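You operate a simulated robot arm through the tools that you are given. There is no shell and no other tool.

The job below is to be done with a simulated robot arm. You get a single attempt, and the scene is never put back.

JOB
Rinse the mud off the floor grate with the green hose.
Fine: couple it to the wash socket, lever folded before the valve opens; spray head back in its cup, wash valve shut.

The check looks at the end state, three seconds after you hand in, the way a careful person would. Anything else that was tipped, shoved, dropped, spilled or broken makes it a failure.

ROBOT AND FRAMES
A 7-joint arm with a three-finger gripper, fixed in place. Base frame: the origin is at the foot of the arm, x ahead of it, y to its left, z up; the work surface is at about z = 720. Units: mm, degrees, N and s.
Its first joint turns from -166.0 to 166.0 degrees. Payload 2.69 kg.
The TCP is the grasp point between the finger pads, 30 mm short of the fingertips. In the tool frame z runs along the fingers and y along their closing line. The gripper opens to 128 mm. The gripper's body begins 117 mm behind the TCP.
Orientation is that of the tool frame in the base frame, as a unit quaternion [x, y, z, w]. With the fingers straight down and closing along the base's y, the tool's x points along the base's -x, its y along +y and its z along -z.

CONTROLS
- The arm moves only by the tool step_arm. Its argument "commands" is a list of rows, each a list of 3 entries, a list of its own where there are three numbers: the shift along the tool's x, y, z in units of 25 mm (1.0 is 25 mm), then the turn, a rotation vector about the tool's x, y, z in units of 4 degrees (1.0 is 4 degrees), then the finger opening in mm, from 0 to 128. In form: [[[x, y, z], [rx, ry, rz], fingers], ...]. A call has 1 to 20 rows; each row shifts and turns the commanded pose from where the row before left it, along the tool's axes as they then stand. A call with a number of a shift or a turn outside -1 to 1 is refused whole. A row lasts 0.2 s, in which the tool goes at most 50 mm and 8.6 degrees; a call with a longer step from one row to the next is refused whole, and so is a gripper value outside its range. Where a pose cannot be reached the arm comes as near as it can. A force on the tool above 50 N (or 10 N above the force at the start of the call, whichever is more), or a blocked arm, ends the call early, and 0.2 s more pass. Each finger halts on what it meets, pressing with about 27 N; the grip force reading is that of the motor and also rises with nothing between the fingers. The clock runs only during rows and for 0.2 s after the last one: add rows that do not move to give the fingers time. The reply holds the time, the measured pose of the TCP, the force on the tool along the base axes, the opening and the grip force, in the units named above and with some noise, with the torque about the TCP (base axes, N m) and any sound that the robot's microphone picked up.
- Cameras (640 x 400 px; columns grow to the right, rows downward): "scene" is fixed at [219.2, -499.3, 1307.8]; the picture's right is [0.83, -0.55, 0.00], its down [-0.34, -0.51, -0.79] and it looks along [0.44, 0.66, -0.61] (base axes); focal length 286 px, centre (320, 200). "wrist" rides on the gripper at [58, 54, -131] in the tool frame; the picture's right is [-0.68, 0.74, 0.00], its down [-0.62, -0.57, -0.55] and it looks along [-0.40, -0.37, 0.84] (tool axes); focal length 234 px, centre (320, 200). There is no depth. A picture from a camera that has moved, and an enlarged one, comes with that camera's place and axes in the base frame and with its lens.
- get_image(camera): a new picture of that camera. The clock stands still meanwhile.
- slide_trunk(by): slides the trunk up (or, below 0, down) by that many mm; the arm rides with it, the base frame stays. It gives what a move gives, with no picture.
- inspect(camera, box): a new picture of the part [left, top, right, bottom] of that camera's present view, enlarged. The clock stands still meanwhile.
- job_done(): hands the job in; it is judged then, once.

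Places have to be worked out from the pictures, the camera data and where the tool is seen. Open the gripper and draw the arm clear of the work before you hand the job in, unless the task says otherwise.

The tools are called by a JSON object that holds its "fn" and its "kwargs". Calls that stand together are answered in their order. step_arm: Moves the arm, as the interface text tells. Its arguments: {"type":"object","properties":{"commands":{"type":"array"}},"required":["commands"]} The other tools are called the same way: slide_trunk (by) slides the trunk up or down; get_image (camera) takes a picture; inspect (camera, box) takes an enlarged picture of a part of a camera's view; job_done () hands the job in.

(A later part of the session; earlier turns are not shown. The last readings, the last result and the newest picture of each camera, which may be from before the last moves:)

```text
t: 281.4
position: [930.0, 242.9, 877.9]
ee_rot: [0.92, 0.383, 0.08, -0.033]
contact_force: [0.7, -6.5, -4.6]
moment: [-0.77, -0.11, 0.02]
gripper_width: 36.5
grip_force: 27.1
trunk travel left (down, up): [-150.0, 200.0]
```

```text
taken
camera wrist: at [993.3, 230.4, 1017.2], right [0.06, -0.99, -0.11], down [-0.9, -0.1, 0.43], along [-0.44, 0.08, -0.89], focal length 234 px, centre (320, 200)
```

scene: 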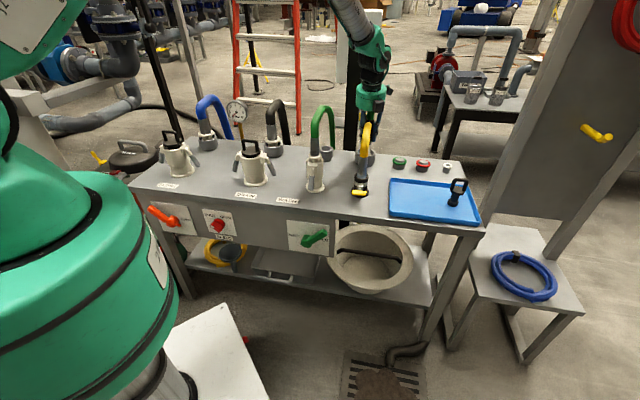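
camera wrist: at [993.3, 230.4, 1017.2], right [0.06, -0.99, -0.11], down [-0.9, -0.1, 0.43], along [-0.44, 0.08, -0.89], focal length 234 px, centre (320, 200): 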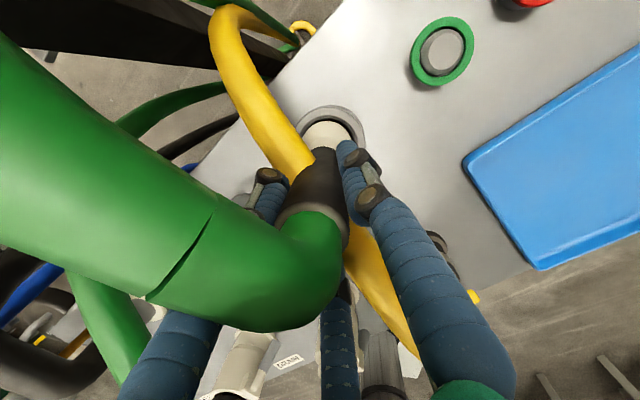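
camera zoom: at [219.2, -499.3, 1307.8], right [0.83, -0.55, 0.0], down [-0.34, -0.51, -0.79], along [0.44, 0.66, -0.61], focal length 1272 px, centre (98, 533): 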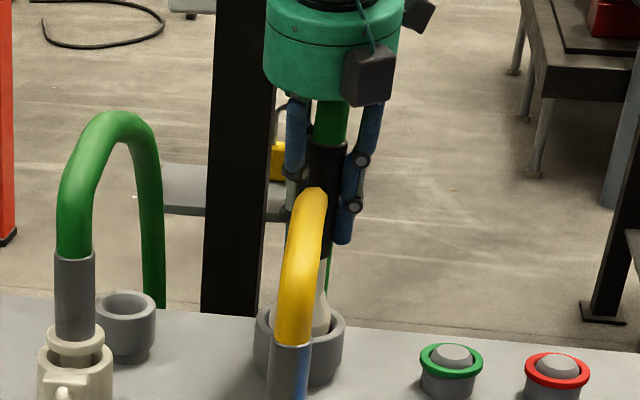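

The head follows. I continue lifting 60 mm.

{"fn": "step_arm", "kwargs": {"commands": [[[0.09, 0, -0.5], [0, 0, 0], 12], [[0.09, 0, -0.5], [0, 0, 0], 12], [[0.09, 0, -0.5], [0, 0, 0], 12], [[0.09, 0, -0.5], [0, 0, 0], 12], [[0.09, 0, -0.5], [0, 0, 0], 12], [[0, 0, 0], [0, 0, 0], 12]]}}

{"fn": "inspect", "kwargs": {"camera": "scene", "box": [330, 60, 400, 170]}}

{"fn": "get_image", "kwargs": {"camera": "wrist"}}

```text
t: 282.8
position: [927.8, 242.6, 943.3]
ee_rot: [0.919, 0.384, 0.079, -0.032]
contact_force: [-0.1, 0.8, -2.2]
moment: [-0.02, 0.01, 0.0]
gripper_width: 36.3
grip_force: 27.2
trunk travel left (down, up): [-150.0, 200.0]
```

```text
3.64 times, centred on (365, 115) of scene
camera zoom: at [219.2, -499.3, 1307.8], right [0.83, -0.55, 0.0], down [-0.34, -0.51, -0.79], along [0.44, 0.66, -0.61], focal length 1040 px, centre (156, 509)
```

zoom: 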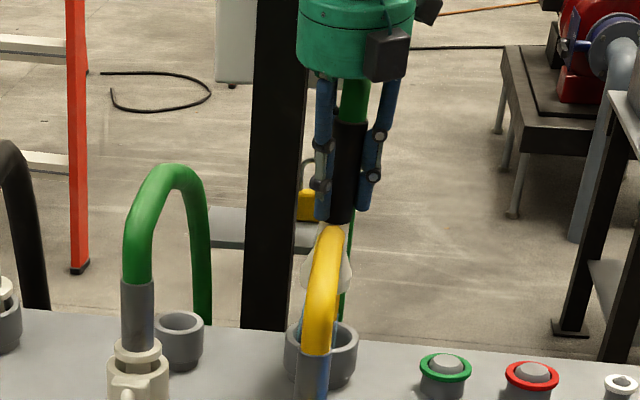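

```text
taken
camera wrist: at [991.6, 230.2, 1083.8], right [0.06, -0.99, -0.11], down [-0.9, -0.1, 0.43], along [-0.44, 0.08, -0.89], focal length 234 px, centre (320, 200)
```

wrist: 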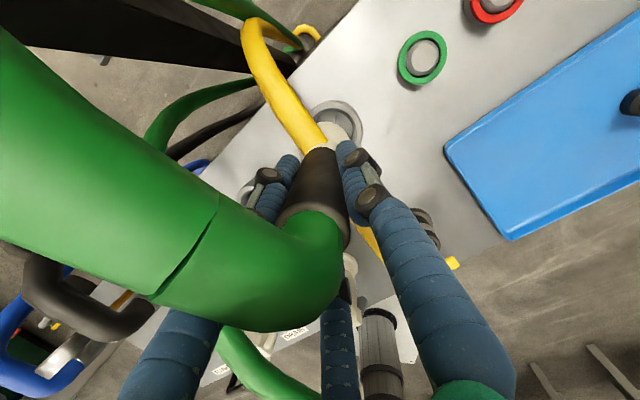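

No water is visible so far. I zoom on the nozzle.

{"fn": "inspect", "kwargs": {"camera": "scene", "box": [350, 110, 390, 170]}}

{"fn": "inspect", "kwargs": {"camera": "scene", "box": [290, 90, 345, 200]}}

```text
6.67 times, centred on (370, 140) of scene
camera zoom: at [219.2, -499.3, 1307.8], right [0.83, -0.55, 0.0], down [-0.34, -0.51, -0.79], along [0.44, 0.66, -0.61], focal length 1907 px, centre (-13, 600)
```

zoom: 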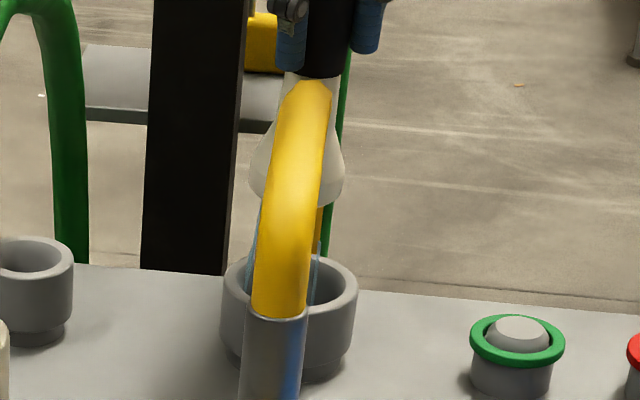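

```text
3.64 times, centred on (318, 145) of scene
camera zoom: at [219.2, -499.3, 1307.8], right [0.83, -0.55, 0.0], down [-0.34, -0.51, -0.79], along [0.44, 0.66, -0.61], focal length 1040 px, centre (329, 400)
```

zoom: 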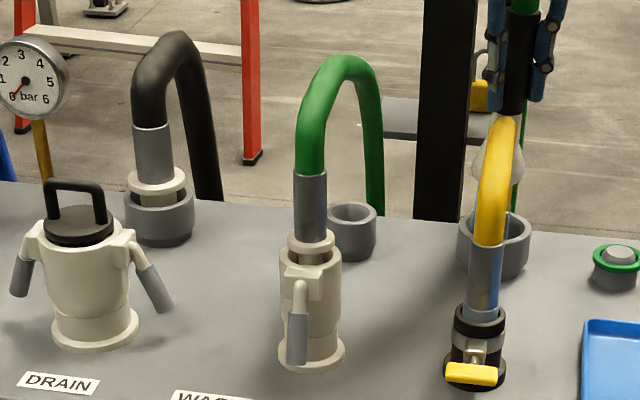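

I can just make out a faint translucent jet from the nozzle into the cup, so water is flowing: the coupling works. I lift further and move left, clear of the yellow hose, then forward between the two hoses.

{"fn": "step_arm", "kwargs": {"commands": [[[0.14, 0, -0.788], [0, 0, 0], 10], [[0.14, 0, -0.788], [0, 0, 0], 10], [[0.14, 0, -0.788], [0, 0, 0], 10], [[0.14, 0, -0.788], [0, 0, 0], 10], [[0.14, -0.5, -0.788], [0, 0, 0], 10], [[0, -1, 0], [0, 0, 0], 10]]}}

{"fn": "inspect", "kwargs": {"camera": "scene", "box": [310, 40, 420, 180]}}

```text
t: 284.2
position: [902.9, 270.0, 1044.1]
ee_rot: [0.92, 0.383, 0.079, -0.032]
contact_force: [0.3, -0.8, -2.6]
moment: [0.0, 0.03, 0.02]
gripper_width: 36.3
grip_force: 27.6
trunk travel left (down, up): [-150.0, 200.0]
```

```text
2.86 times, centred on (365, 110) of scene
camera zoom: at [219.2, -499.3, 1307.8], right [0.83, -0.55, 0.0], down [-0.34, -0.51, -0.79], along [0.44, 0.66, -0.61], focal length 818 px, centre (191, 457)
```

zoom: 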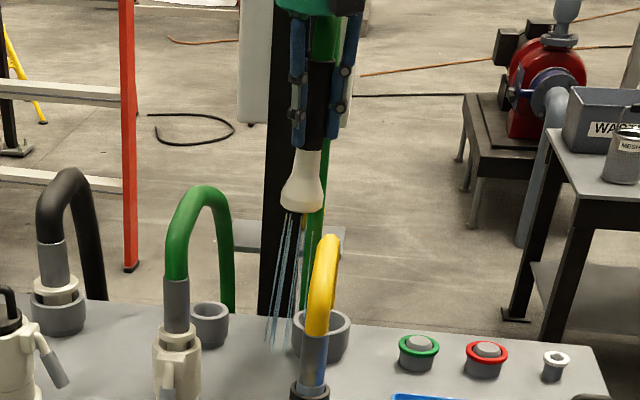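

The jets are clearly visible — water flows properly. I move on quickly between the hoses to the front edge.

{"fn": "step_arm", "kwargs": {"commands": [[[-1, -1, -0.17], [0, 0, 0], 10], [[-1, -0.2, -0.17], [0, 0, 0], 10], [[-1, 0, -0.17], [0, 0, 0], 10], [[-1, 0, -0.17], [0, 0, 0], 10], [[-1, 0, -0.17], [0, 0, 0], 10], [[-1, 0, -0.17], [0, 0, 0], 10], [[-1, 0, -0.17], [0, 0, 0], 10], [[-1, 0, -0.17], [0, 0, 0], 10], [[-1, 0, -0.17], [0, 0, 0], 10], [[-1, 0, -0.17], [0, 0, 0], 10], [[-1, 0, -0.17], [0, 0, 0], 10], [[-1, 0, -0.17], [0, 0, 0], 10], [[-1, 0.3, -0.17], [0, 0, 0], 10], [[-1, 1, -0.17], [0, 0, 0], 10], [[-1, 1, -0.17], [0, 0, 0], 10], [[-0.8, 1, -0.14], [0, 0, 0], 10], [[-0.8, 1, -0.14], [0, 0, 0], 10]]}}

{"fn": "get_image", "kwargs": {"camera": "scene"}}

{"fn": "get_image", "kwargs": {"camera": "wrist"}}

```text
t: 287.8
position: [660.7, -80.3, 1040.2]
ee_rot: [0.92, 0.383, 0.079, -0.032]
contact_force: [-0.6, -0.4, -3.2]
moment: [0.01, -0.03, -0.02]
gripper_width: 35.8
grip_force: 27.5
trunk travel left (down, up): [-150.0, 200.0]
```

```text
taken
```

scene: 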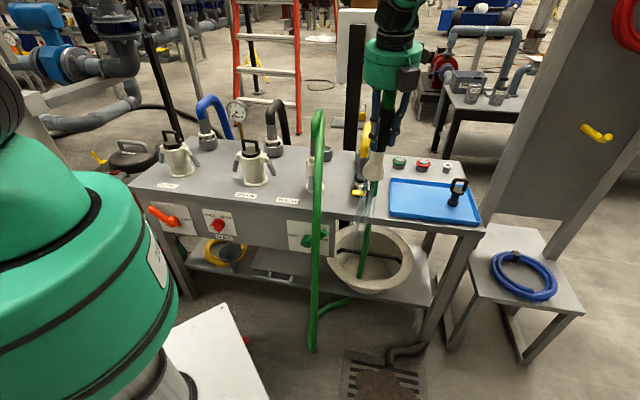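

```text
taken
camera wrist: at [724.3, -92.8, 1180.1], right [0.06, -0.99, -0.11], down [-0.9, -0.1, 0.43], along [-0.44, 0.08, -0.89], focal length 234 px, centre (320, 200)
```

wrist: 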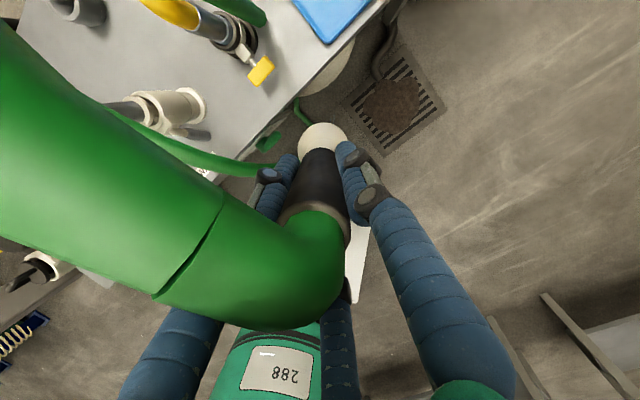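

Water is jetting down and the hose has swung round to the front. I check the coupling, then continue over the grate.

{"fn": "inspect", "kwargs": {"camera": "scene", "box": [280, 100, 350, 200]}}

{"fn": "step_arm", "kwargs": {"commands": [[[-0.97, 0.91, -0.17], [0, 0, 0], 10], [[-0.97, 0.91, -0.17], [0, 0, 0], 10], [[-0.97, 0.91, -0.17], [0, 0, 0], 10], [[-0.97, 0.91, -0.17], [0, 0, 0], 10], [[-0.97, 0.91, -0.17], [0, 0, 0], 10], [[-0.97, 0.91, -0.17], [0, 0, 0], 10], [[0, 0, 0], [0, 0, 0], 10]]}}

{"fn": "get_image", "kwargs": {"camera": "scene"}}

{"fn": "get_image", "kwargs": {"camera": "wrist"}}

```text
4.00 times, centred on (315, 150) of scene
camera zoom: at [219.2, -499.3, 1307.8], right [0.83, -0.55, 0.0], down [-0.34, -0.51, -0.79], along [0.44, 0.66, -0.61], focal length 1144 px, centre (340, 400)
```

zoom: 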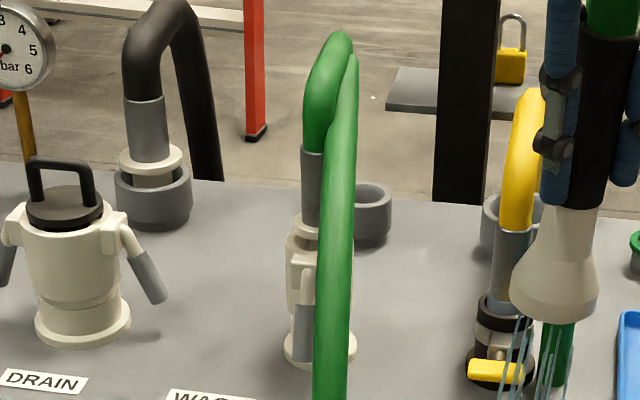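

```text
t: 289.4
position: [653.1, -286.7, 1040.9]
ee_rot: [0.919, 0.385, 0.081, -0.033]
contact_force: [0.0, 0.7, -3.0]
moment: [0.0, 0.04, 0.03]
gripper_width: 35.9
grip_force: 27.6
trunk travel left (down, up): [-150.0, 200.0]
```

```text
taken
```

scene: 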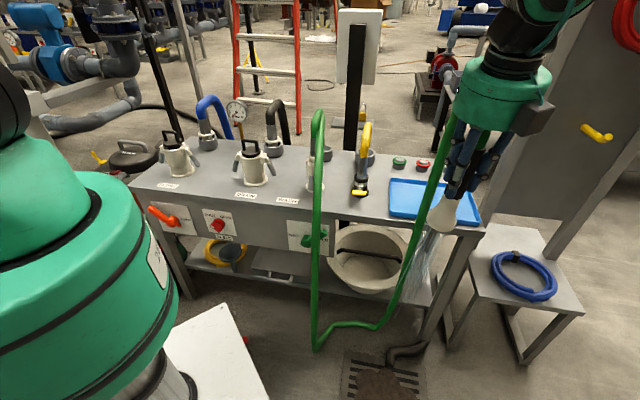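

```text
taken
camera wrist: at [715.9, -299.5, 1180.0], right [0.06, -0.99, -0.11], down [-0.9, -0.1, 0.43], along [-0.44, 0.08, -0.89], focal length 234 px, centre (320, 200)
```

wrist: 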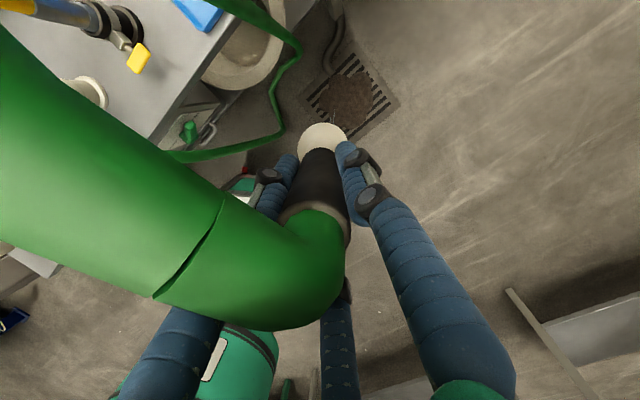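

I see the grate's mud centre at about (680,−298). The head is tilted 10°, so the jets land too far back; I make it vertical, centre over the mud, and lower.

{"fn": "step_arm", "kwargs": {"commands": [[[0.15, 0.36, 0], [0, -0.85, 0], 10], [[0.15, 0.36, 0], [0, -0.85, 0], 10], [[0.15, 0.36, 0], [0, -0.8, 0], 10], [[0, 0, 1], [0, 0, 0], 10], [[0, 0, 1], [0, 0, 0], 10], [[0, 0, 1], [0, 0, 0], 10], [[0, 0, 1], [0, 0, 0], 10], [[0, 0, 1], [0, 0, 0], 10], [[0, 0, 1], [0, 0, 0], 10], [[0, 0, 0], [0, 0, 0], 10]]}}

{"fn": "get_image", "kwargs": {"camera": "scene"}}

{"fn": "get_image", "kwargs": {"camera": "wrist"}}

```text
t: 291.6
position: [682.8, -294.6, 889.8]
ee_rot: [0.923, 0.385, -0.001, 0.002]
contact_force: [0.4, 0.0, -3.5]
moment: [0.03, 0.01, 0.01]
gripper_width: 35.7
grip_force: 26.7
trunk travel left (down, up): [-150.0, 200.0]
```

```text
taken
```

scene: 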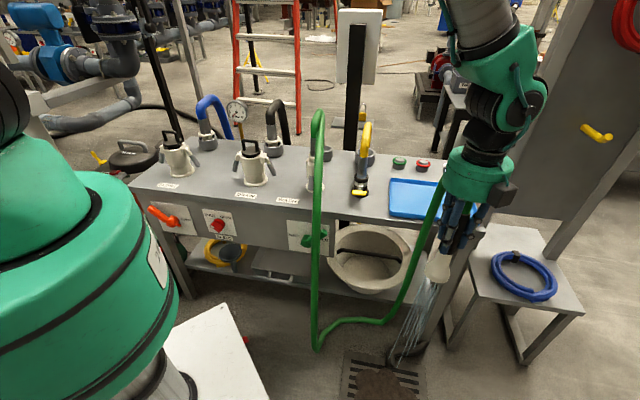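

```text
taken
camera wrist: at [763.1, -291.3, 1020.5], right [0.05, -1.0, 0.0], down [-0.83, -0.04, 0.55], along [-0.55, -0.03, -0.84], focal length 234 px, centre (320, 200)
```

wrist: 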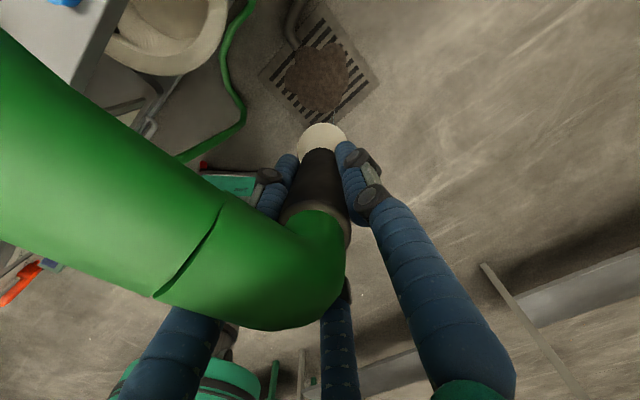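

The vertical line under the nozzle now hits the mud. I zoom in on the grate, hold for two seconds of rinsing, and compare.

{"fn": "inspect", "kwargs": {"camera": "wrist", "box": [250, 0, 400, 140]}}

{"fn": "step_arm", "kwargs": {"commands": [[[0, 0, 0], [0, 0, 0], 10], [[0, 0, 0], [0, 0, 0], 10], [[0, 0, 0], [0, 0, 0], 10], [[0, 0, 0], [0, 0, 0], 10], [[0, 0, 0], [0, 0, 0], 10], [[0, 0, 0], [0, 0, 0], 10], [[0, 0, 0], [0, 0, 0], 10], [[0, 0, 0], [0, 0, 0], 10], [[0, 0, 0], [0, 0, 0], 10], [[0, 0, 0], [0, 0, 0], 10]]}}

{"fn": "inspect", "kwargs": {"camera": "wrist", "box": [250, 0, 400, 140]}}

{"fn": "inspect", "kwargs": {"camera": "scene", "box": [330, 280, 470, 400]}}

```text
2.86 times, centred on (325, 70) of wrist
camera zoom: at [763.1, -291.3, 1020.5], right [0.05, -1.0, 0.0], down [-0.83, -0.04, 0.55], along [-0.55, -0.03, -0.84], focal length 669 px, centre (306, 571)
```

zoom: 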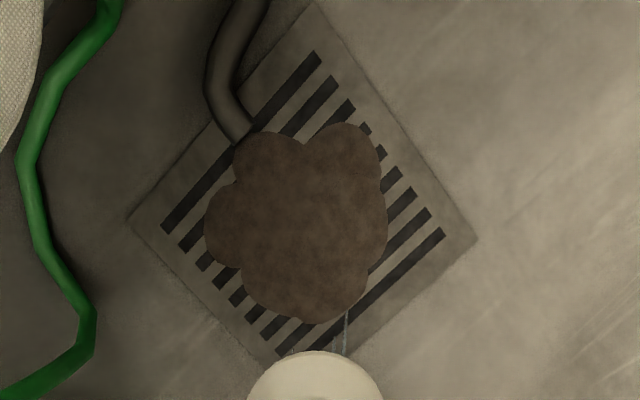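

```text
t: 293.8
position: [682.5, -295.2, 889.8]
ee_rot: [0.923, 0.386, -0.001, 0.001]
contact_force: [0.3, 0.0, -2.0]
moment: [0.0, -0.01, -0.04]
gripper_width: 35.9
grip_force: 26.8
trunk travel left (down, up): [-150.0, 200.0]
```

```text
2.86 times, centred on (325, 70) of wrist
camera zoom: at [762.6, -291.1, 1021.0], right [0.05, -1.0, 0.0], down [-0.83, -0.04, 0.55], along [-0.55, -0.03, -0.84], focal length 669 px, centre (306, 571)
```

zoom: 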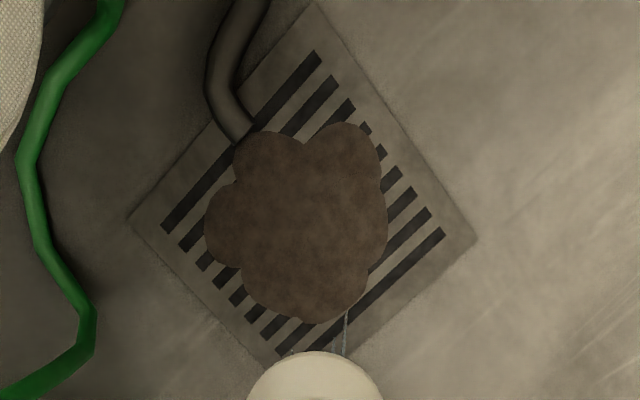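

```text
3.33 times, centred on (400, 340) of scene
camera zoom: at [219.2, -499.3, 1307.8], right [0.83, -0.55, 0.0], down [-0.34, -0.51, -0.79], along [0.44, 0.66, -0.61], focal length 954 px, centre (53, -267)
```

zoom: 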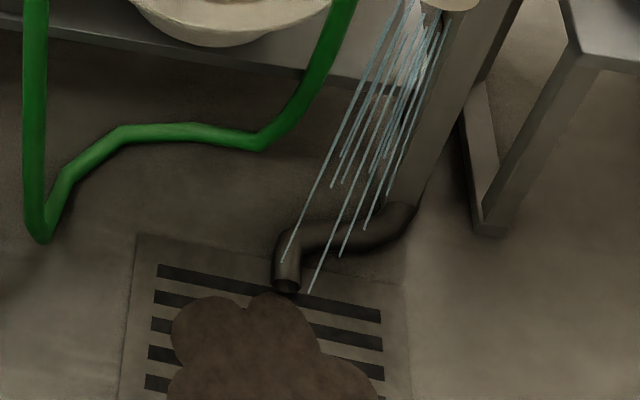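

The mud is unchanged: the jets are drawn only some 400 mm long and don't reach the floor yet. I go lower (another 325 mm) in steps.

{"fn": "step_arm", "kwargs": {"commands": [[[0, 0, 1], [0, 0, 0], 10], [[0, 0, 1], [0, 0, 0], 10], [[0, 0, 1], [0, 0, 0], 10], [[0, 0, 1], [0, 0, 0], 10], [[0, 0, 1], [0, 0, 0], 10], [[0, 0, 1], [0, 0, 0], 10], [[0, 0, 1], [0, 0, 0], 10], [[0, 0, 1], [0, 0, 0], 10], [[0, 0, 1], [0, 0, 0], 10], [[0, 0, 1], [0, 0, 0], 10], [[0, 0, 1], [0, 0, 0], 10], [[0, 0, 1], [0, 0, 0], 10], [[0, 0, 0], [0, 0, 0], 10]]}}

{"fn": "get_image", "kwargs": {"camera": "wrist"}}

{"fn": "get_image", "kwargs": {"camera": "scene"}}

```text
t: 296.6
position: [684.2, -295.5, 592.8]
ee_rot: [0.923, 0.384, -0.001, 0.001]
contact_force: [-0.1, 0.1, -3.3]
moment: [-0.01, -0.02, 0.01]
gripper_width: 35.8
grip_force: 26.9
trunk travel left (down, up): [-150.0, 200.0]
```

```text
taken
camera wrist: at [763.1, -291.5, 724.7], right [0.05, -1.0, 0.0], down [-0.83, -0.04, 0.55], along [-0.55, -0.03, -0.84], focal length 234 px, centre (320, 200)
```

wrist: 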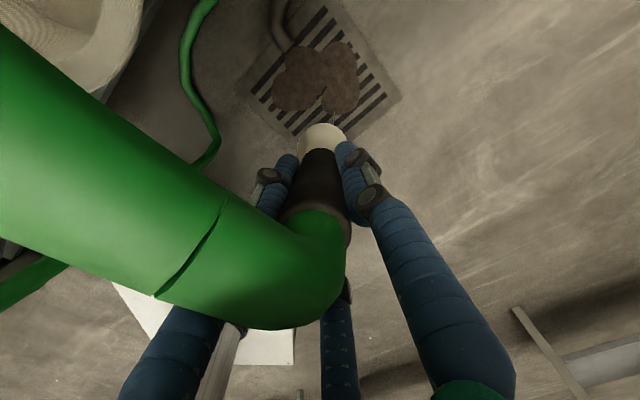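

```text
taken
```

scene: 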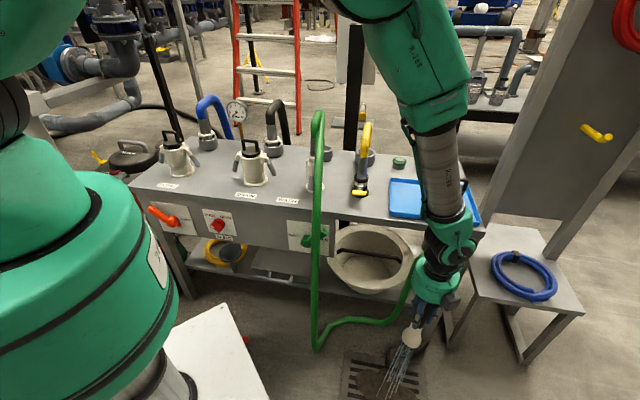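

The mud is starting to wash away where the jets hit. I zoom in to steer the spray.

{"fn": "inspect", "kwargs": {"camera": "wrist", "box": [240, 0, 400, 140]}}

{"fn": "inspect", "kwargs": {"camera": "scene", "box": [330, 310, 450, 400]}}

```text
2.86 times, centred on (320, 70) of wrist
camera zoom: at [763.1, -291.5, 724.7], right [0.05, -1.0, 0.0], down [-0.83, -0.04, 0.55], along [-0.55, -0.03, -0.84], focal length 669 px, centre (320, 571)
```

zoom: 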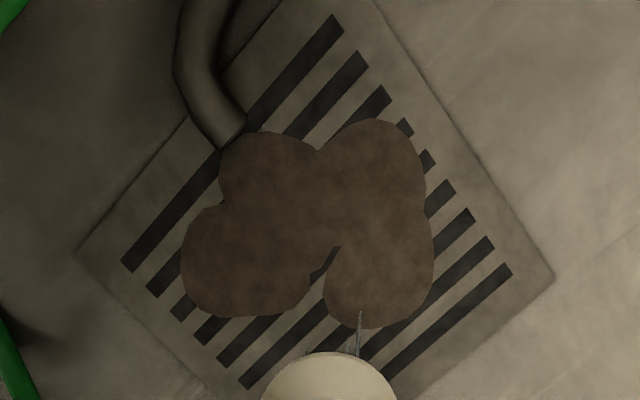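

```text
4.44 times, centred on (390, 355) of scene
camera zoom: at [219.2, -499.3, 1307.8], right [0.83, -0.55, 0.0], down [-0.34, -0.51, -0.79], along [0.44, 0.66, -0.61], focal length 1272 px, centre (9, -489)
```

zoom: 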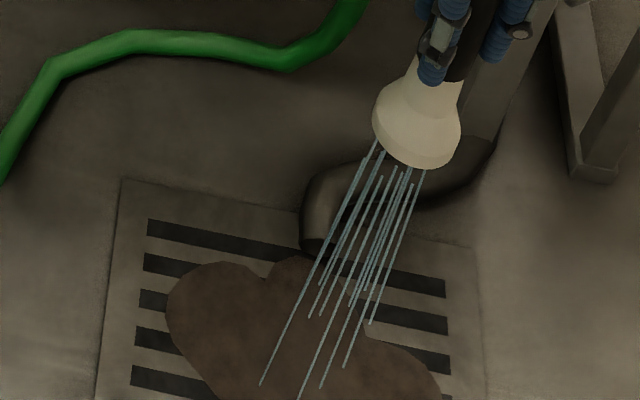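

The mud is made of lobes: one (at ≈(624,−286)) is gone, so the jets land about 60 mm toward −x of the hand. I sweep over the remaining lobes with that offset, pausing on each.

{"fn": "step_arm", "kwargs": {"commands": [[[0.79, 0.905, 0], [0, 0, 0], 10], [[0.79, 0.905, 0], [0, 0, 0], 10], [[0.79, 0.905, 0], [0, 0, 0], 10], [[0, 0, 0], [0, 0, 0], 10], [[0, 0, 0], [0, 0, 0], 10], [[0, 0, 0], [0, 0, 0], 10], [[0, 0, 0], [0, 0, 0], 10], [[0.976, -0.354, 0], [0, 0, 0], 10], [[0.976, -0.354, 0], [0, 0, 0], 10], [[0, 0, 0], [0, 0, 0], 10], [[0, 0, 0], [0, 0, 0], 10], [[0, 0, 0], [0, 0, 0], 10], [[0, 0, 0], [0, 0, 0], 10], [[0, 0, 0], [0, 0, 0], 10]]}}

{"fn": "inspect", "kwargs": {"camera": "wrist", "box": [220, 0, 420, 150]}}

{"fn": "inspect", "kwargs": {"camera": "scene", "box": [330, 300, 470, 400]}}

```text
t: 299.6
position: [797.2, -255.2, 592.5]
ee_rot: [0.923, 0.385, -0.001, 0.001]
contact_force: [-0.8, 0.1, -1.7]
moment: [0.01, -0.03, 0.04]
gripper_width: 35.7
grip_force: 27.1
trunk travel left (down, up): [-150.0, 200.0]
```

```text
2.67 times, centred on (320, 75) of wrist
camera zoom: at [876.4, -251.0, 723.8], right [0.05, -1.0, 0.0], down [-0.83, -0.04, 0.55], along [-0.55, -0.03, -0.84], focal length 624 px, centre (320, 533)
```

zoom: 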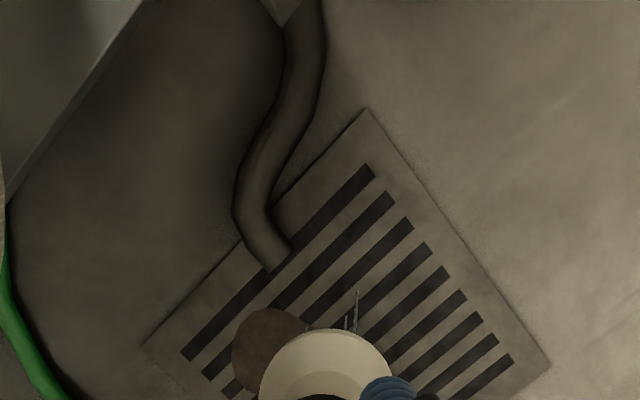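

```text
4.00 times, centred on (400, 350) of scene
camera zoom: at [219.2, -499.3, 1307.8], right [0.83, -0.55, 0.0], down [-0.34, -0.51, -0.79], along [0.44, 0.66, -0.61], focal length 1144 px, centre (0, -400)
```

zoom: 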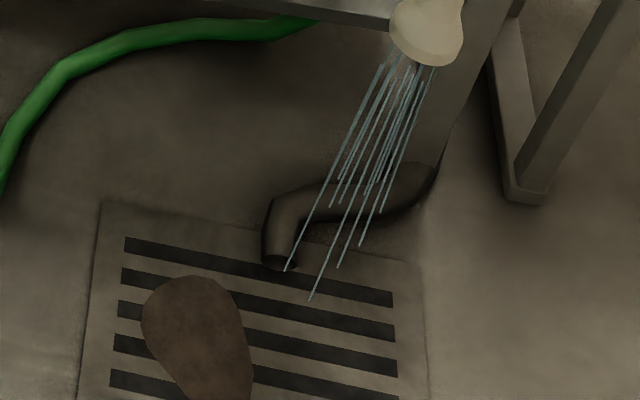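

Most of it is gone; one lobe remains on the left side. I move the spray there.

{"fn": "step_arm", "kwargs": {"commands": [[[-0.233, -0.884, 0], [0, 0, 0], 10], [[-0.233, -0.884, 0], [0, 0, 0], 10], [[-0.233, -0.884, 0], [0, 0, 0], 10], [[-0.233, -0.884, 0], [0, 0, 0], 10], [[0, 0, 0], [0, 0, 0], 10], [[0, 0, 0], [0, 0, 0], 10], [[0, 0, 0], [0, 0, 0], 10], [[0, 0, 0], [0, 0, 0], 10], [[0, 0, 0], [0, 0, 0], 10], [[0, 0, 0], [0, 0, 0], 10]]}}

{"fn": "inspect", "kwargs": {"camera": "wrist", "box": [220, 0, 420, 150]}}

{"fn": "inspect", "kwargs": {"camera": "scene", "box": [330, 300, 470, 400]}}

```text
t: 301.8
position: [717.0, -208.7, 592.6]
ee_rot: [0.923, 0.385, -0.001, 0.001]
contact_force: [-0.2, -0.6, -1.6]
moment: [-0.01, 0.0, 0.01]
gripper_width: 36.0
grip_force: 26.7
trunk travel left (down, up): [-150.0, 200.0]
```

```text
2.67 times, centred on (320, 75) of wrist
camera zoom: at [797.5, -203.6, 724.8], right [0.05, -1.0, 0.0], down [-0.83, -0.04, 0.55], along [-0.55, -0.03, -0.84], focal length 624 px, centre (320, 533)
```

zoom: 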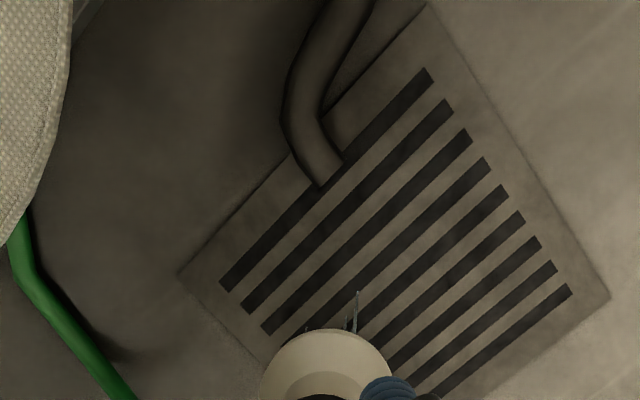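

```text
4.00 times, centred on (400, 350) of scene
camera zoom: at [219.2, -499.3, 1307.8], right [0.83, -0.55, 0.0], down [-0.34, -0.51, -0.79], along [0.44, 0.66, -0.61], focal length 1144 px, centre (0, -400)
```

zoom: 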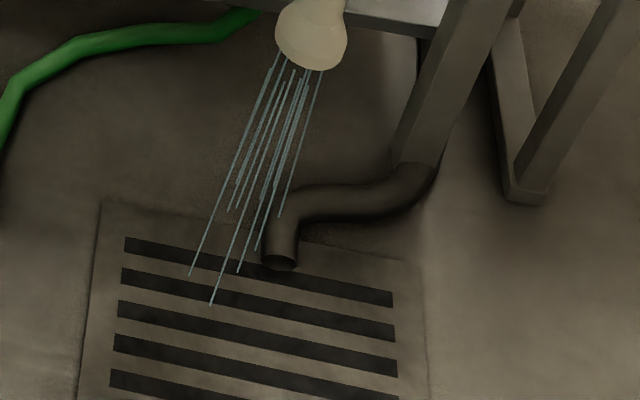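

The visible grate is clean. I move back to the centre to view the whole grate, keeping the jets on it.

{"fn": "step_arm", "kwargs": {"commands": [[[-0.4, 0.7, 0], [0, 0, 0], 10], [[-0.4, 0.7, 0], [0, 0, 0], 10], [[-0.6, 0.8, 0], [0, 0, 0], 10], [[-0.6, 0.6, 0], [0, 0, 0], 10], [[0, 0, 0], [0, 0, 0], 10], [[0, 0, 0], [0, 0, 0], 10]]}}

{"fn": "inspect", "kwargs": {"camera": "wrist", "box": [220, 0, 420, 150]}}

{"fn": "get_image", "kwargs": {"camera": "scene"}}

```text
t: 303.2
position: [730.3, -294.0, 594.5]
ee_rot: [0.923, 0.385, 0.0, 0.001]
contact_force: [0.7, -0.2, -2.6]
moment: [0.04, 0.01, -0.02]
gripper_width: 35.6
grip_force: 27.3
trunk travel left (down, up): [-150.0, 200.0]
```

```text
2.67 times, centred on (320, 75) of wrist
camera zoom: at [809.4, -290.9, 725.9], right [0.05, -1.0, 0.0], down [-0.83, -0.04, 0.55], along [-0.55, -0.03, -0.84], focal length 624 px, centre (320, 533)
```

zoom: 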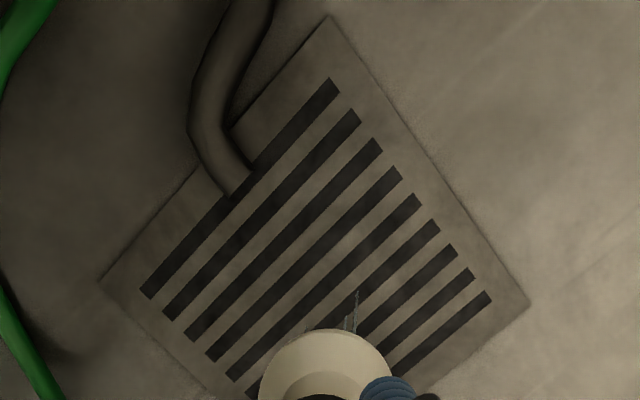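

```text
taken
```

scene: 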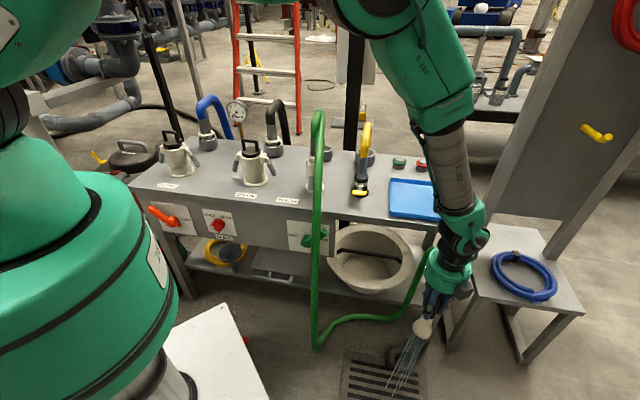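

Clean so far; I shift back to the first position to check the front part of the grate hidden behind the nozzle.

{"fn": "step_arm", "kwargs": {"commands": [[[-0.65, -0.65, 0], [0, 0, 0], 10], [[-0.65, -0.65, 0], [0, 0, 0], 10], [[0, 0, 0], [0, 0, 0], 10], [[0, 0, 0], [0, 0, 0], 10]]}}

{"fn": "inspect", "kwargs": {"camera": "wrist", "box": [220, 0, 420, 150]}}

```text
t: 304.2
position: [684.7, -296.5, 593.0]
ee_rot: [0.923, 0.385, 0.0, 0.0]
contact_force: [-0.5, 0.0, -3.8]
moment: [-0.03, -0.02, -0.01]
gripper_width: 35.7
grip_force: 27.2
trunk travel left (down, up): [-150.0, 200.0]
```

```text
2.67 times, centred on (320, 75) of wrist
camera zoom: at [764.4, -292.6, 724.6], right [0.05, -1.0, 0.0], down [-0.83, -0.04, 0.55], along [-0.55, -0.03, -0.84], focal length 624 px, centre (320, 533)
```

zoom: 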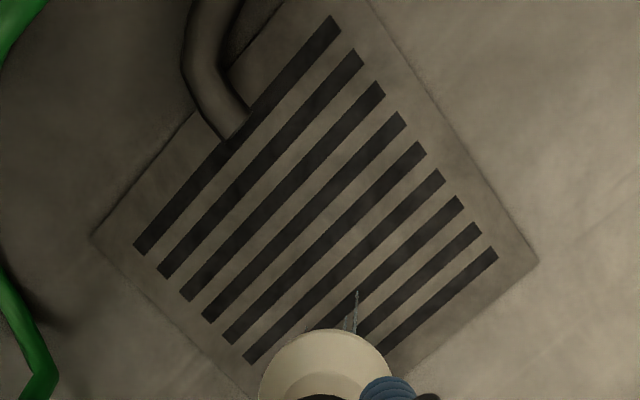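

The grate is clean. Now the head goes back: I raise it, restore its original tilt, and retrace the same path between the hoses.

{"fn": "step_arm", "kwargs": {"commands": [[[0, 0, -1], [0, 0, 0], 10], [[0, 0, -1], [0, 0, 0], 10], [[0, 0, -1], [0, 0, 0], 10], [[0, 0, -1], [0, 0, 0], 10], [[0, 0, -1], [0, 0, 0], 10], [[0, 0, -1], [0, 0, 0], 10], [[0, 0, -1], [0, 0, 0], 10], [[0, 0, -1], [0, 0, 0], 10], [[0, 0, -1], [0, 0, 0], 10], [[0, 0, -1], [0, 0, 0], 10], [[0, 0, -1], [0, 0, 0], 10], [[0, 0, -1], [0, 0, 0], 10], [[0, 0, -1], [0, 0, 0], 10], [[0, 0, -1], [0, 0, 0], 10], [[0, 0, -1], [0, 0, 0], 10], [[0, 0, -1], [0, 0, 0], 10], [[0, 0, -1], [0, 0, 0], 10], [[0, 0, -0.9], [0, 0, 0], 10], [[0, 0, 0], [0, 0, 0], 10]]}}

{"fn": "step_arm", "kwargs": {"commands": [[[0, 0, 0], [0, 0.9, 0], 10], [[0, 0, 0], [0, 0.9, 0], 10], [[0, 0, 0], [0, 0.5, 0], 10], [[0, 0, 0], [0, 0, 0], 10]]}}

{"fn": "get_image", "kwargs": {"camera": "scene"}}

```text
t: 308.2
position: [686.3, -291.7, 1038.8]
ee_rot: [0.923, 0.385, 0.0, 0.001]
contact_force: [-0.3, -0.6, -2.6]
moment: [-0.01, -0.03, 0.02]
gripper_width: 35.6
grip_force: 26.9
trunk travel left (down, up): [-150.0, 200.0]
```

```text
t: 309.2
position: [685.6, -292.2, 1039.7]
ee_rot: [0.92, 0.384, 0.074, -0.03]
contact_force: [-0.2, 0.2, -2.6]
moment: [-0.02, 0.03, 0.0]
gripper_width: 35.8
grip_force: 26.6
trunk travel left (down, up): [-150.0, 200.0]
```

```text
taken
```

scene: 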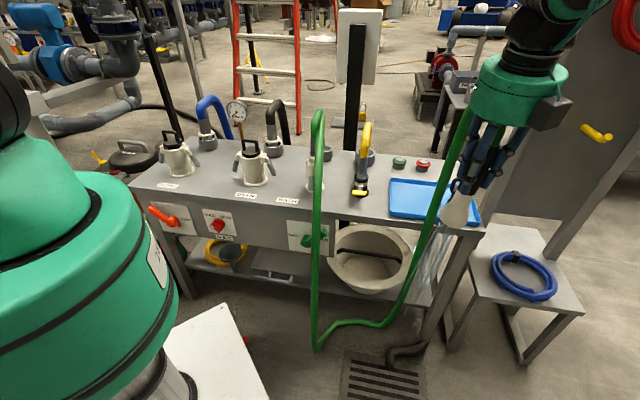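

On the way back: first diagonally to the front of the gap, then straight back over the bench.

{"fn": "step_arm", "kwargs": {"commands": [[[0.653, -0.92, 0.115], [0, 0, 0], 10], [[0.653, -0.92, 0.115], [0, 0, 0], 10], [[0.653, -0.92, 0.115], [0, 0, 0], 10], [[0.653, -0.92, 0.115], [0, 0, 0], 10], [[0.653, -0.92, 0.115], [0, 0, 0], 10], [[0.653, -0.92, 0.115], [0, 0, 0], 10], [[0.653, -0.92, 0.115], [0, 0, 0], 10], [[0.653, -0.92, 0.115], [0, 0, 0], 10], [[0.653, -0.92, 0.115], [0, 0, 0], 10], [[0.653, -0.92, 0.115], [0, 0, 0], 10], [[0.653, -0.92, 0.115], [0, 0, 0], 10], [[0.653, -0.92, 0.115], [0, 0, 0], 10], [[1, 0, 0.17], [0, 0, 0], 10], [[1, 0, 0.17], [0, 0, 0], 10], [[1, 0, 0.17], [0, 0, 0], 10], [[1, 0, 0.17], [0, 0, 0], 10], [[1, 0, 0.17], [0, 0, 0], 10], [[1, 0, 0.17], [0, 0, 0], 10]]}}

{"fn": "get_image", "kwargs": {"camera": "scene"}}

{"fn": "get_image", "kwargs": {"camera": "wrist"}}

```text
t: 313.0
position: [733.5, 147.8, 1036.4]
ee_rot: [0.92, 0.384, 0.074, -0.03]
contact_force: [-0.6, -0.7, -1.2]
moment: [-0.04, -0.01, 0.0]
gripper_width: 35.7
grip_force: 27.0
trunk travel left (down, up): [-150.0, 200.0]
```

```text
taken
```

scene: 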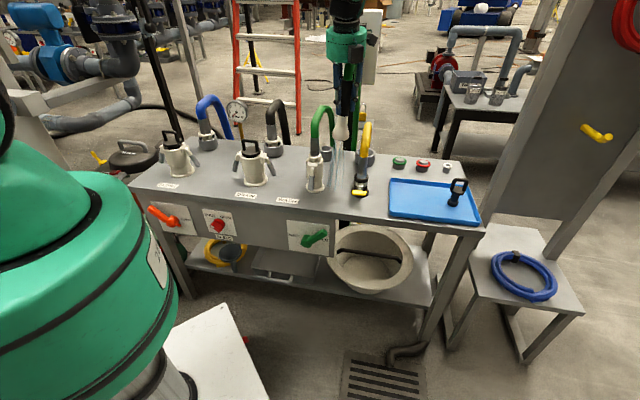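

```text
taken
camera wrist: at [797.7, 137.2, 1175.0], right [0.05, -0.99, -0.11], down [-0.89, -0.1, 0.44], along [-0.45, 0.07, -0.89], focal length 234 px, centre (320, 200)
```

wrist: 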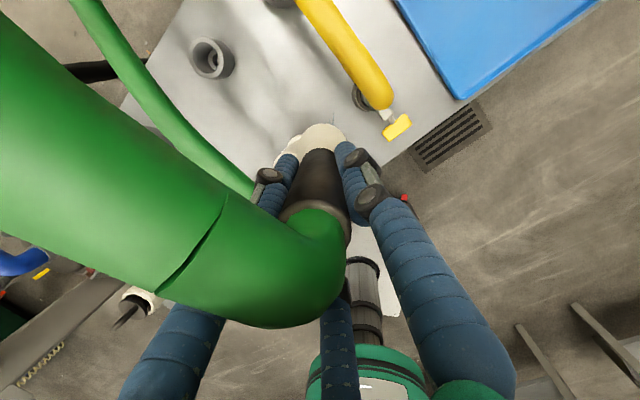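

The hose has gone back to its place behind the bench. I continue backward, then right, above the cup.

{"fn": "step_arm", "kwargs": {"commands": [[[1, 0, 0.17], [0, 0, 0], 10], [[1, 0, 0.17], [0, 0, 0], 10], [[1, 0, 0.17], [0, 0, 0], 10], [[1, 0, 0.17], [0, 0, 0], 10], [[1, 0, 0.17], [0, 0, 0], 10], [[1, 0, 0.17], [0, 0, 0], 10], [[1, 0, 0.17], [0, 0, 0], 10], [[1, 0.9, 0.17], [0, 0, 0], 10], [[0, 1, 0], [0, 0, 0], 10], [[0, 0.95, 0], [0, 0, 0], 10], [[0, 0, 0], [0, 0, 0], 10]]}}

{"fn": "get_image", "kwargs": {"camera": "wrist"}}

{"fn": "inspect", "kwargs": {"camera": "scene", "box": [320, 50, 420, 180]}}

```text
t: 315.4
position: [930.5, 243.1, 1034.3]
ee_rot: [0.92, 0.384, 0.074, -0.03]
contact_force: [0.5, -0.4, -3.2]
moment: [0.0, 0.0, 0.02]
gripper_width: 35.5
grip_force: 26.9
trunk travel left (down, up): [-150.0, 200.0]
```

```text
taken
camera wrist: at [994.4, 231.5, 1173.6], right [0.05, -0.99, -0.11], down [-0.89, -0.1, 0.44], along [-0.45, 0.07, -0.89], focal length 234 px, centre (320, 200)
```

wrist: 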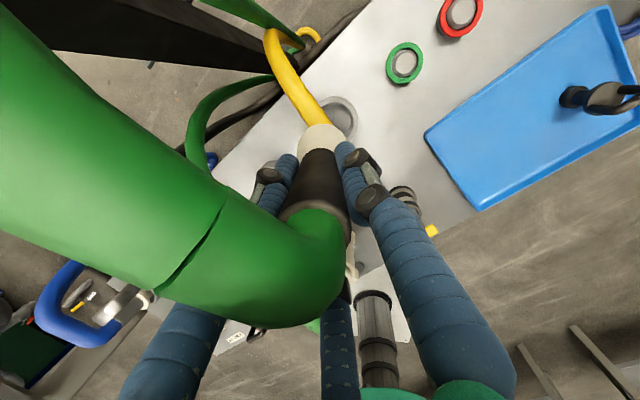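

```text
3.08 times, centred on (370, 115) of scene
camera zoom: at [219.2, -499.3, 1307.8], right [0.83, -0.55, 0.0], down [-0.34, -0.51, -0.79], along [0.44, 0.66, -0.61], focal length 880 px, centre (166, 462)
```

zoom: 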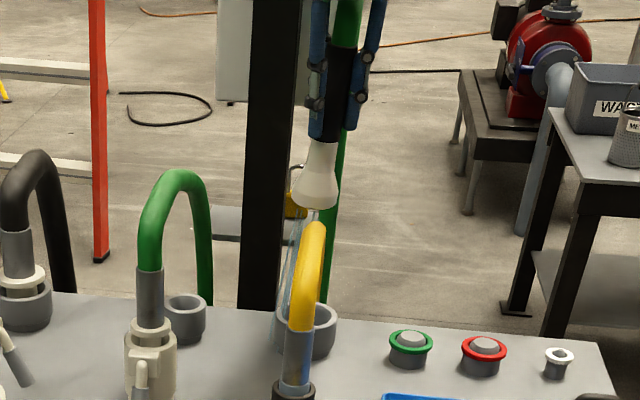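

Directly above the cup, jets falling into it. I lower 90 mm to the same height as in the earlier lift picture and compare.

{"fn": "step_arm", "kwargs": {"commands": [[[-0.09, 0, 0.5], [0, 0, 0], 10], [[-0.09, 0, 0.5], [0, 0, 0], 10], [[-0.09, 0, 0.5], [0, 0, 0], 10], [[-0.09, 0, 0.5], [0, 0, 0], 10], [[-0.09, 0, 0.5], [0, 0, 0], 10], [[-0.09, 0, 0.5], [0, 0, 0], 10], [[-0.09, 0, 0.5], [0, 0, 0], 10], [[0, 0, 0], [0, 0, 0], 10]]}}

{"fn": "inspect", "kwargs": {"camera": "scene", "box": [330, 60, 400, 170]}}

{"fn": "inspect", "kwargs": {"camera": "wrist", "box": [260, 60, 400, 220]}}

```text
t: 317.2
position: [926.9, 242.6, 943.6]
ee_rot: [0.92, 0.384, 0.073, -0.029]
contact_force: [0.3, 0.1, -3.4]
moment: [0.0, 0.03, 0.0]
gripper_width: 35.7
grip_force: 26.8
trunk travel left (down, up): [-150.0, 200.0]
```

```text
3.64 times, centred on (365, 115) of scene
camera zoom: at [219.2, -499.3, 1307.8], right [0.83, -0.55, 0.0], down [-0.34, -0.51, -0.79], along [0.44, 0.66, -0.61], focal length 1040 px, centre (156, 509)
```

zoom: 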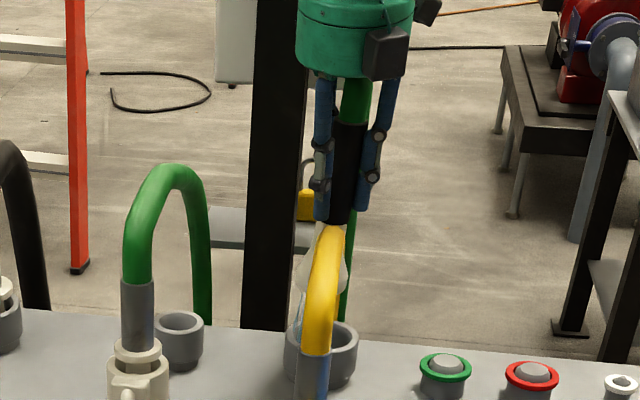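

```text
2.50 times, centred on (330, 140) of wrist
camera zoom: at [991.7, 231.4, 1083.0], right [0.05, -0.99, -0.1], down [-0.89, -0.1, 0.44], along [-0.45, 0.07, -0.89], focal length 585 px, centre (295, 350)
```

zoom: 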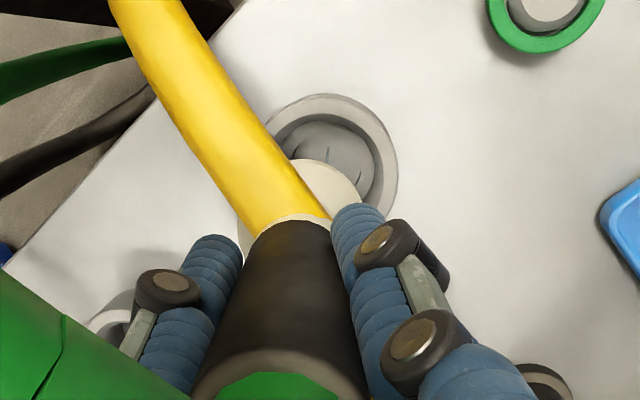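

{"fn": "get_image", "kwargs": {"camera": "wrist"}}

{"fn": "inspect", "kwargs": {"camera": "scene", "box": [350, 110, 390, 170]}}

```text
taken
camera wrist: at [991.7, 231.4, 1083.0], right [0.05, -0.99, -0.1], down [-0.89, -0.1, 0.44], along [-0.45, 0.07, -0.89], focal length 234 px, centre (320, 200)
```

wrist: 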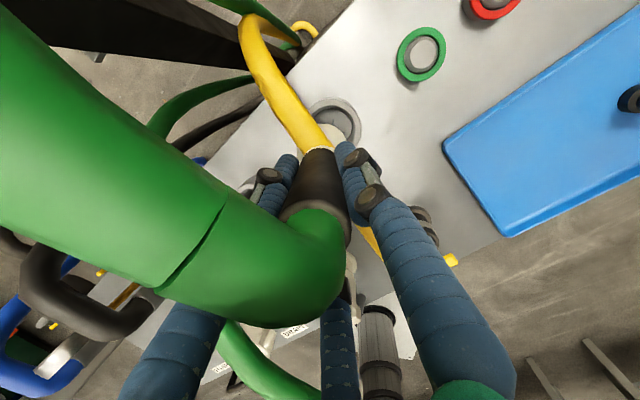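

```text
6.67 times, centred on (370, 140) of scene
camera zoom: at [219.2, -499.3, 1307.8], right [0.83, -0.55, 0.0], down [-0.34, -0.51, -0.79], along [0.44, 0.66, -0.61], focal length 1907 px, centre (-13, 600)
```

zoom: 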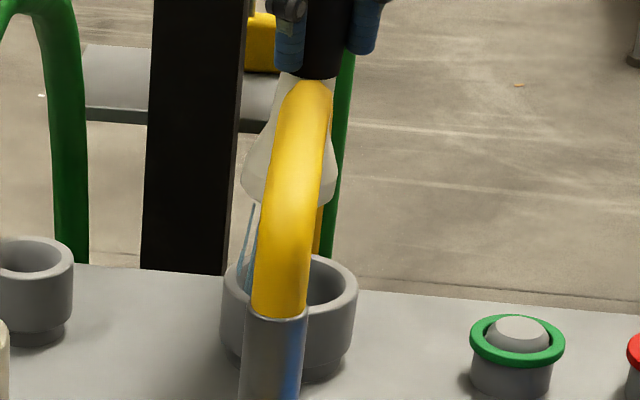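

Nearly identical to the lift picture, just ~5 mm too far left. I shift 5 mm right and lower in steps, watching the force.

{"fn": "step_arm", "kwargs": {"commands": [[[0, 0.2, 0], [0, 0, 0], 10], [[-0.07, 0, 0.4], [0, 0, 0], 10], [[-0.07, 0, 0.4], [0, 0, 0], 10], [[-0.07, 0, 0.4], [0, 0, 0], 10], [[-0.07, 0, 0.4], [0, 0, 0], 10], [[0, 0, 0], [0, 0, 0], 10]]}}

{"fn": "inspect", "kwargs": {"camera": "scene", "box": [350, 110, 390, 170]}}

{"fn": "inspect", "kwargs": {"camera": "wrist", "box": [260, 60, 400, 220]}}

```text
t: 318.6
position: [931.8, 238.9, 903.3]
ee_rot: [0.92, 0.384, 0.072, -0.03]
contact_force: [0.5, 0.1, -2.7]
moment: [-0.03, 0.0, 0.0]
gripper_width: 35.8
grip_force: 27.2
trunk travel left (down, up): [-150.0, 200.0]
```

```text
6.67 times, centred on (370, 140) of scene
camera zoom: at [219.2, -499.3, 1307.8], right [0.83, -0.55, 0.0], down [-0.34, -0.51, -0.79], along [0.44, 0.66, -0.61], focal length 1907 px, centre (-13, 600)
```

zoom: 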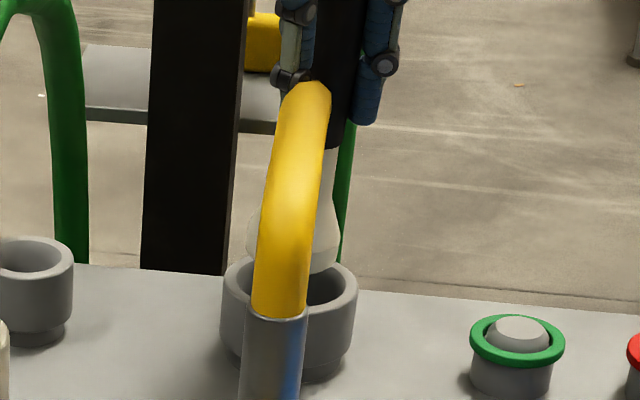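

```text
2.50 times, centred on (330, 140) of wrist
camera zoom: at [996.1, 227.2, 1042.9], right [0.05, -0.99, -0.1], down [-0.89, -0.1, 0.44], along [-0.45, 0.07, -0.89], focal length 585 px, centre (295, 350)
```

zoom: 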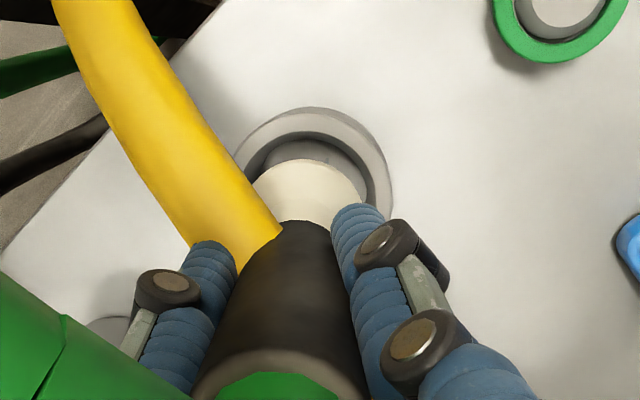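

The cone is right at the cup mouth and centred within a few mm. I lower on, gently.

{"fn": "step_arm", "kwargs": {"commands": [[[0.0, 0.08, 0.3], [0, 0, 0], 10], [[-0.05, 0, 0.3], [0, 0, 0], 10], [[-0.05, 0, 0.3], [0, 0, 0], 10], [[0, 0, 0], [0, 0, 0], 10]]}}

{"fn": "inspect", "kwargs": {"camera": "scene", "box": [350, 110, 390, 170]}}

{"fn": "inspect", "kwargs": {"camera": "wrist", "box": [260, 60, 400, 220]}}

```text
t: 319.6
position: [932.8, 238.0, 880.4]
ee_rot: [0.92, 0.384, 0.072, -0.03]
contact_force: [-0.5, 0.0, -2.7]
moment: [-0.03, -0.03, 0.01]
gripper_width: 35.6
grip_force: 26.8
trunk travel left (down, up): [-150.0, 200.0]
```

```text
6.67 times, centred on (370, 140) of scene
camera zoom: at [219.2, -499.3, 1307.8], right [0.83, -0.55, 0.0], down [-0.34, -0.51, -0.79], along [0.44, 0.66, -0.61], focal length 1907 px, centre (-13, 600)
```

zoom: 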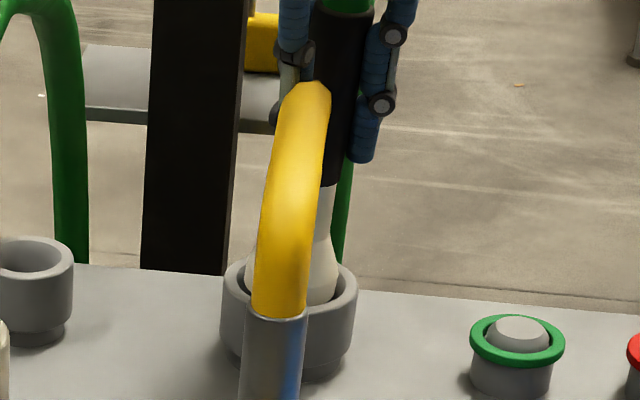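

```text
2.50 times, centred on (330, 140) of wrist
camera zoom: at [997.2, 226.6, 1020.2], right [0.05, -0.99, -0.1], down [-0.89, -0.1, 0.44], along [-0.45, 0.07, -0.89], focal length 585 px, centre (295, 350)
```

zoom: 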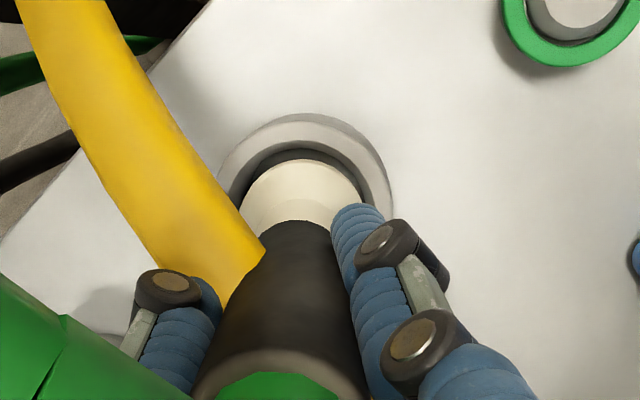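

The cone is inside the cup without contact. I continue down to the original height.

{"fn": "step_arm", "kwargs": {"commands": [[[-0.05, 0, 0.3], [0, 0, 0], 10], [[-0.05, 0, 0.3], [0, 0, 0], 10], [[-0.05, 0, 0.3], [0, 0, 0], 10], [[0, 0, 0], [0, 0, 0], 10]]}}

{"fn": "inspect", "kwargs": {"camera": "scene", "box": [350, 110, 390, 170]}}

```text
t: 320.6
position: [934.3, 238.4, 858.2]
ee_rot: [0.92, 0.383, 0.074, -0.029]
contact_force: [2.2, 3.9, -1.6]
moment: [0.32, -0.22, -0.04]
gripper_width: 35.7
grip_force: 26.8
trunk travel left (down, up): [-150.0, 200.0]
```

```text
6.67 times, centred on (370, 140) of scene
camera zoom: at [219.2, -499.3, 1307.8], right [0.83, -0.55, 0.0], down [-0.34, -0.51, -0.79], along [0.44, 0.66, -0.61], focal length 1907 px, centre (-13, 600)
```

zoom: 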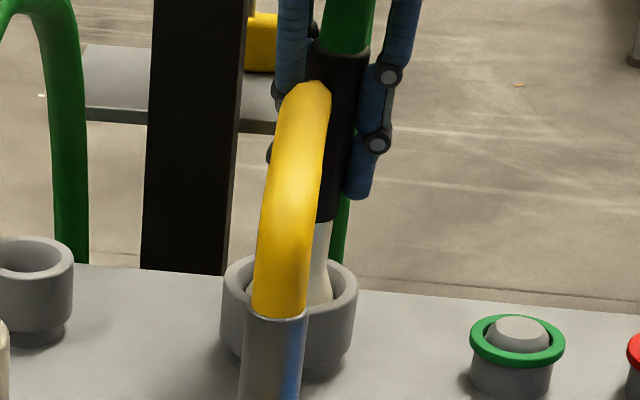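

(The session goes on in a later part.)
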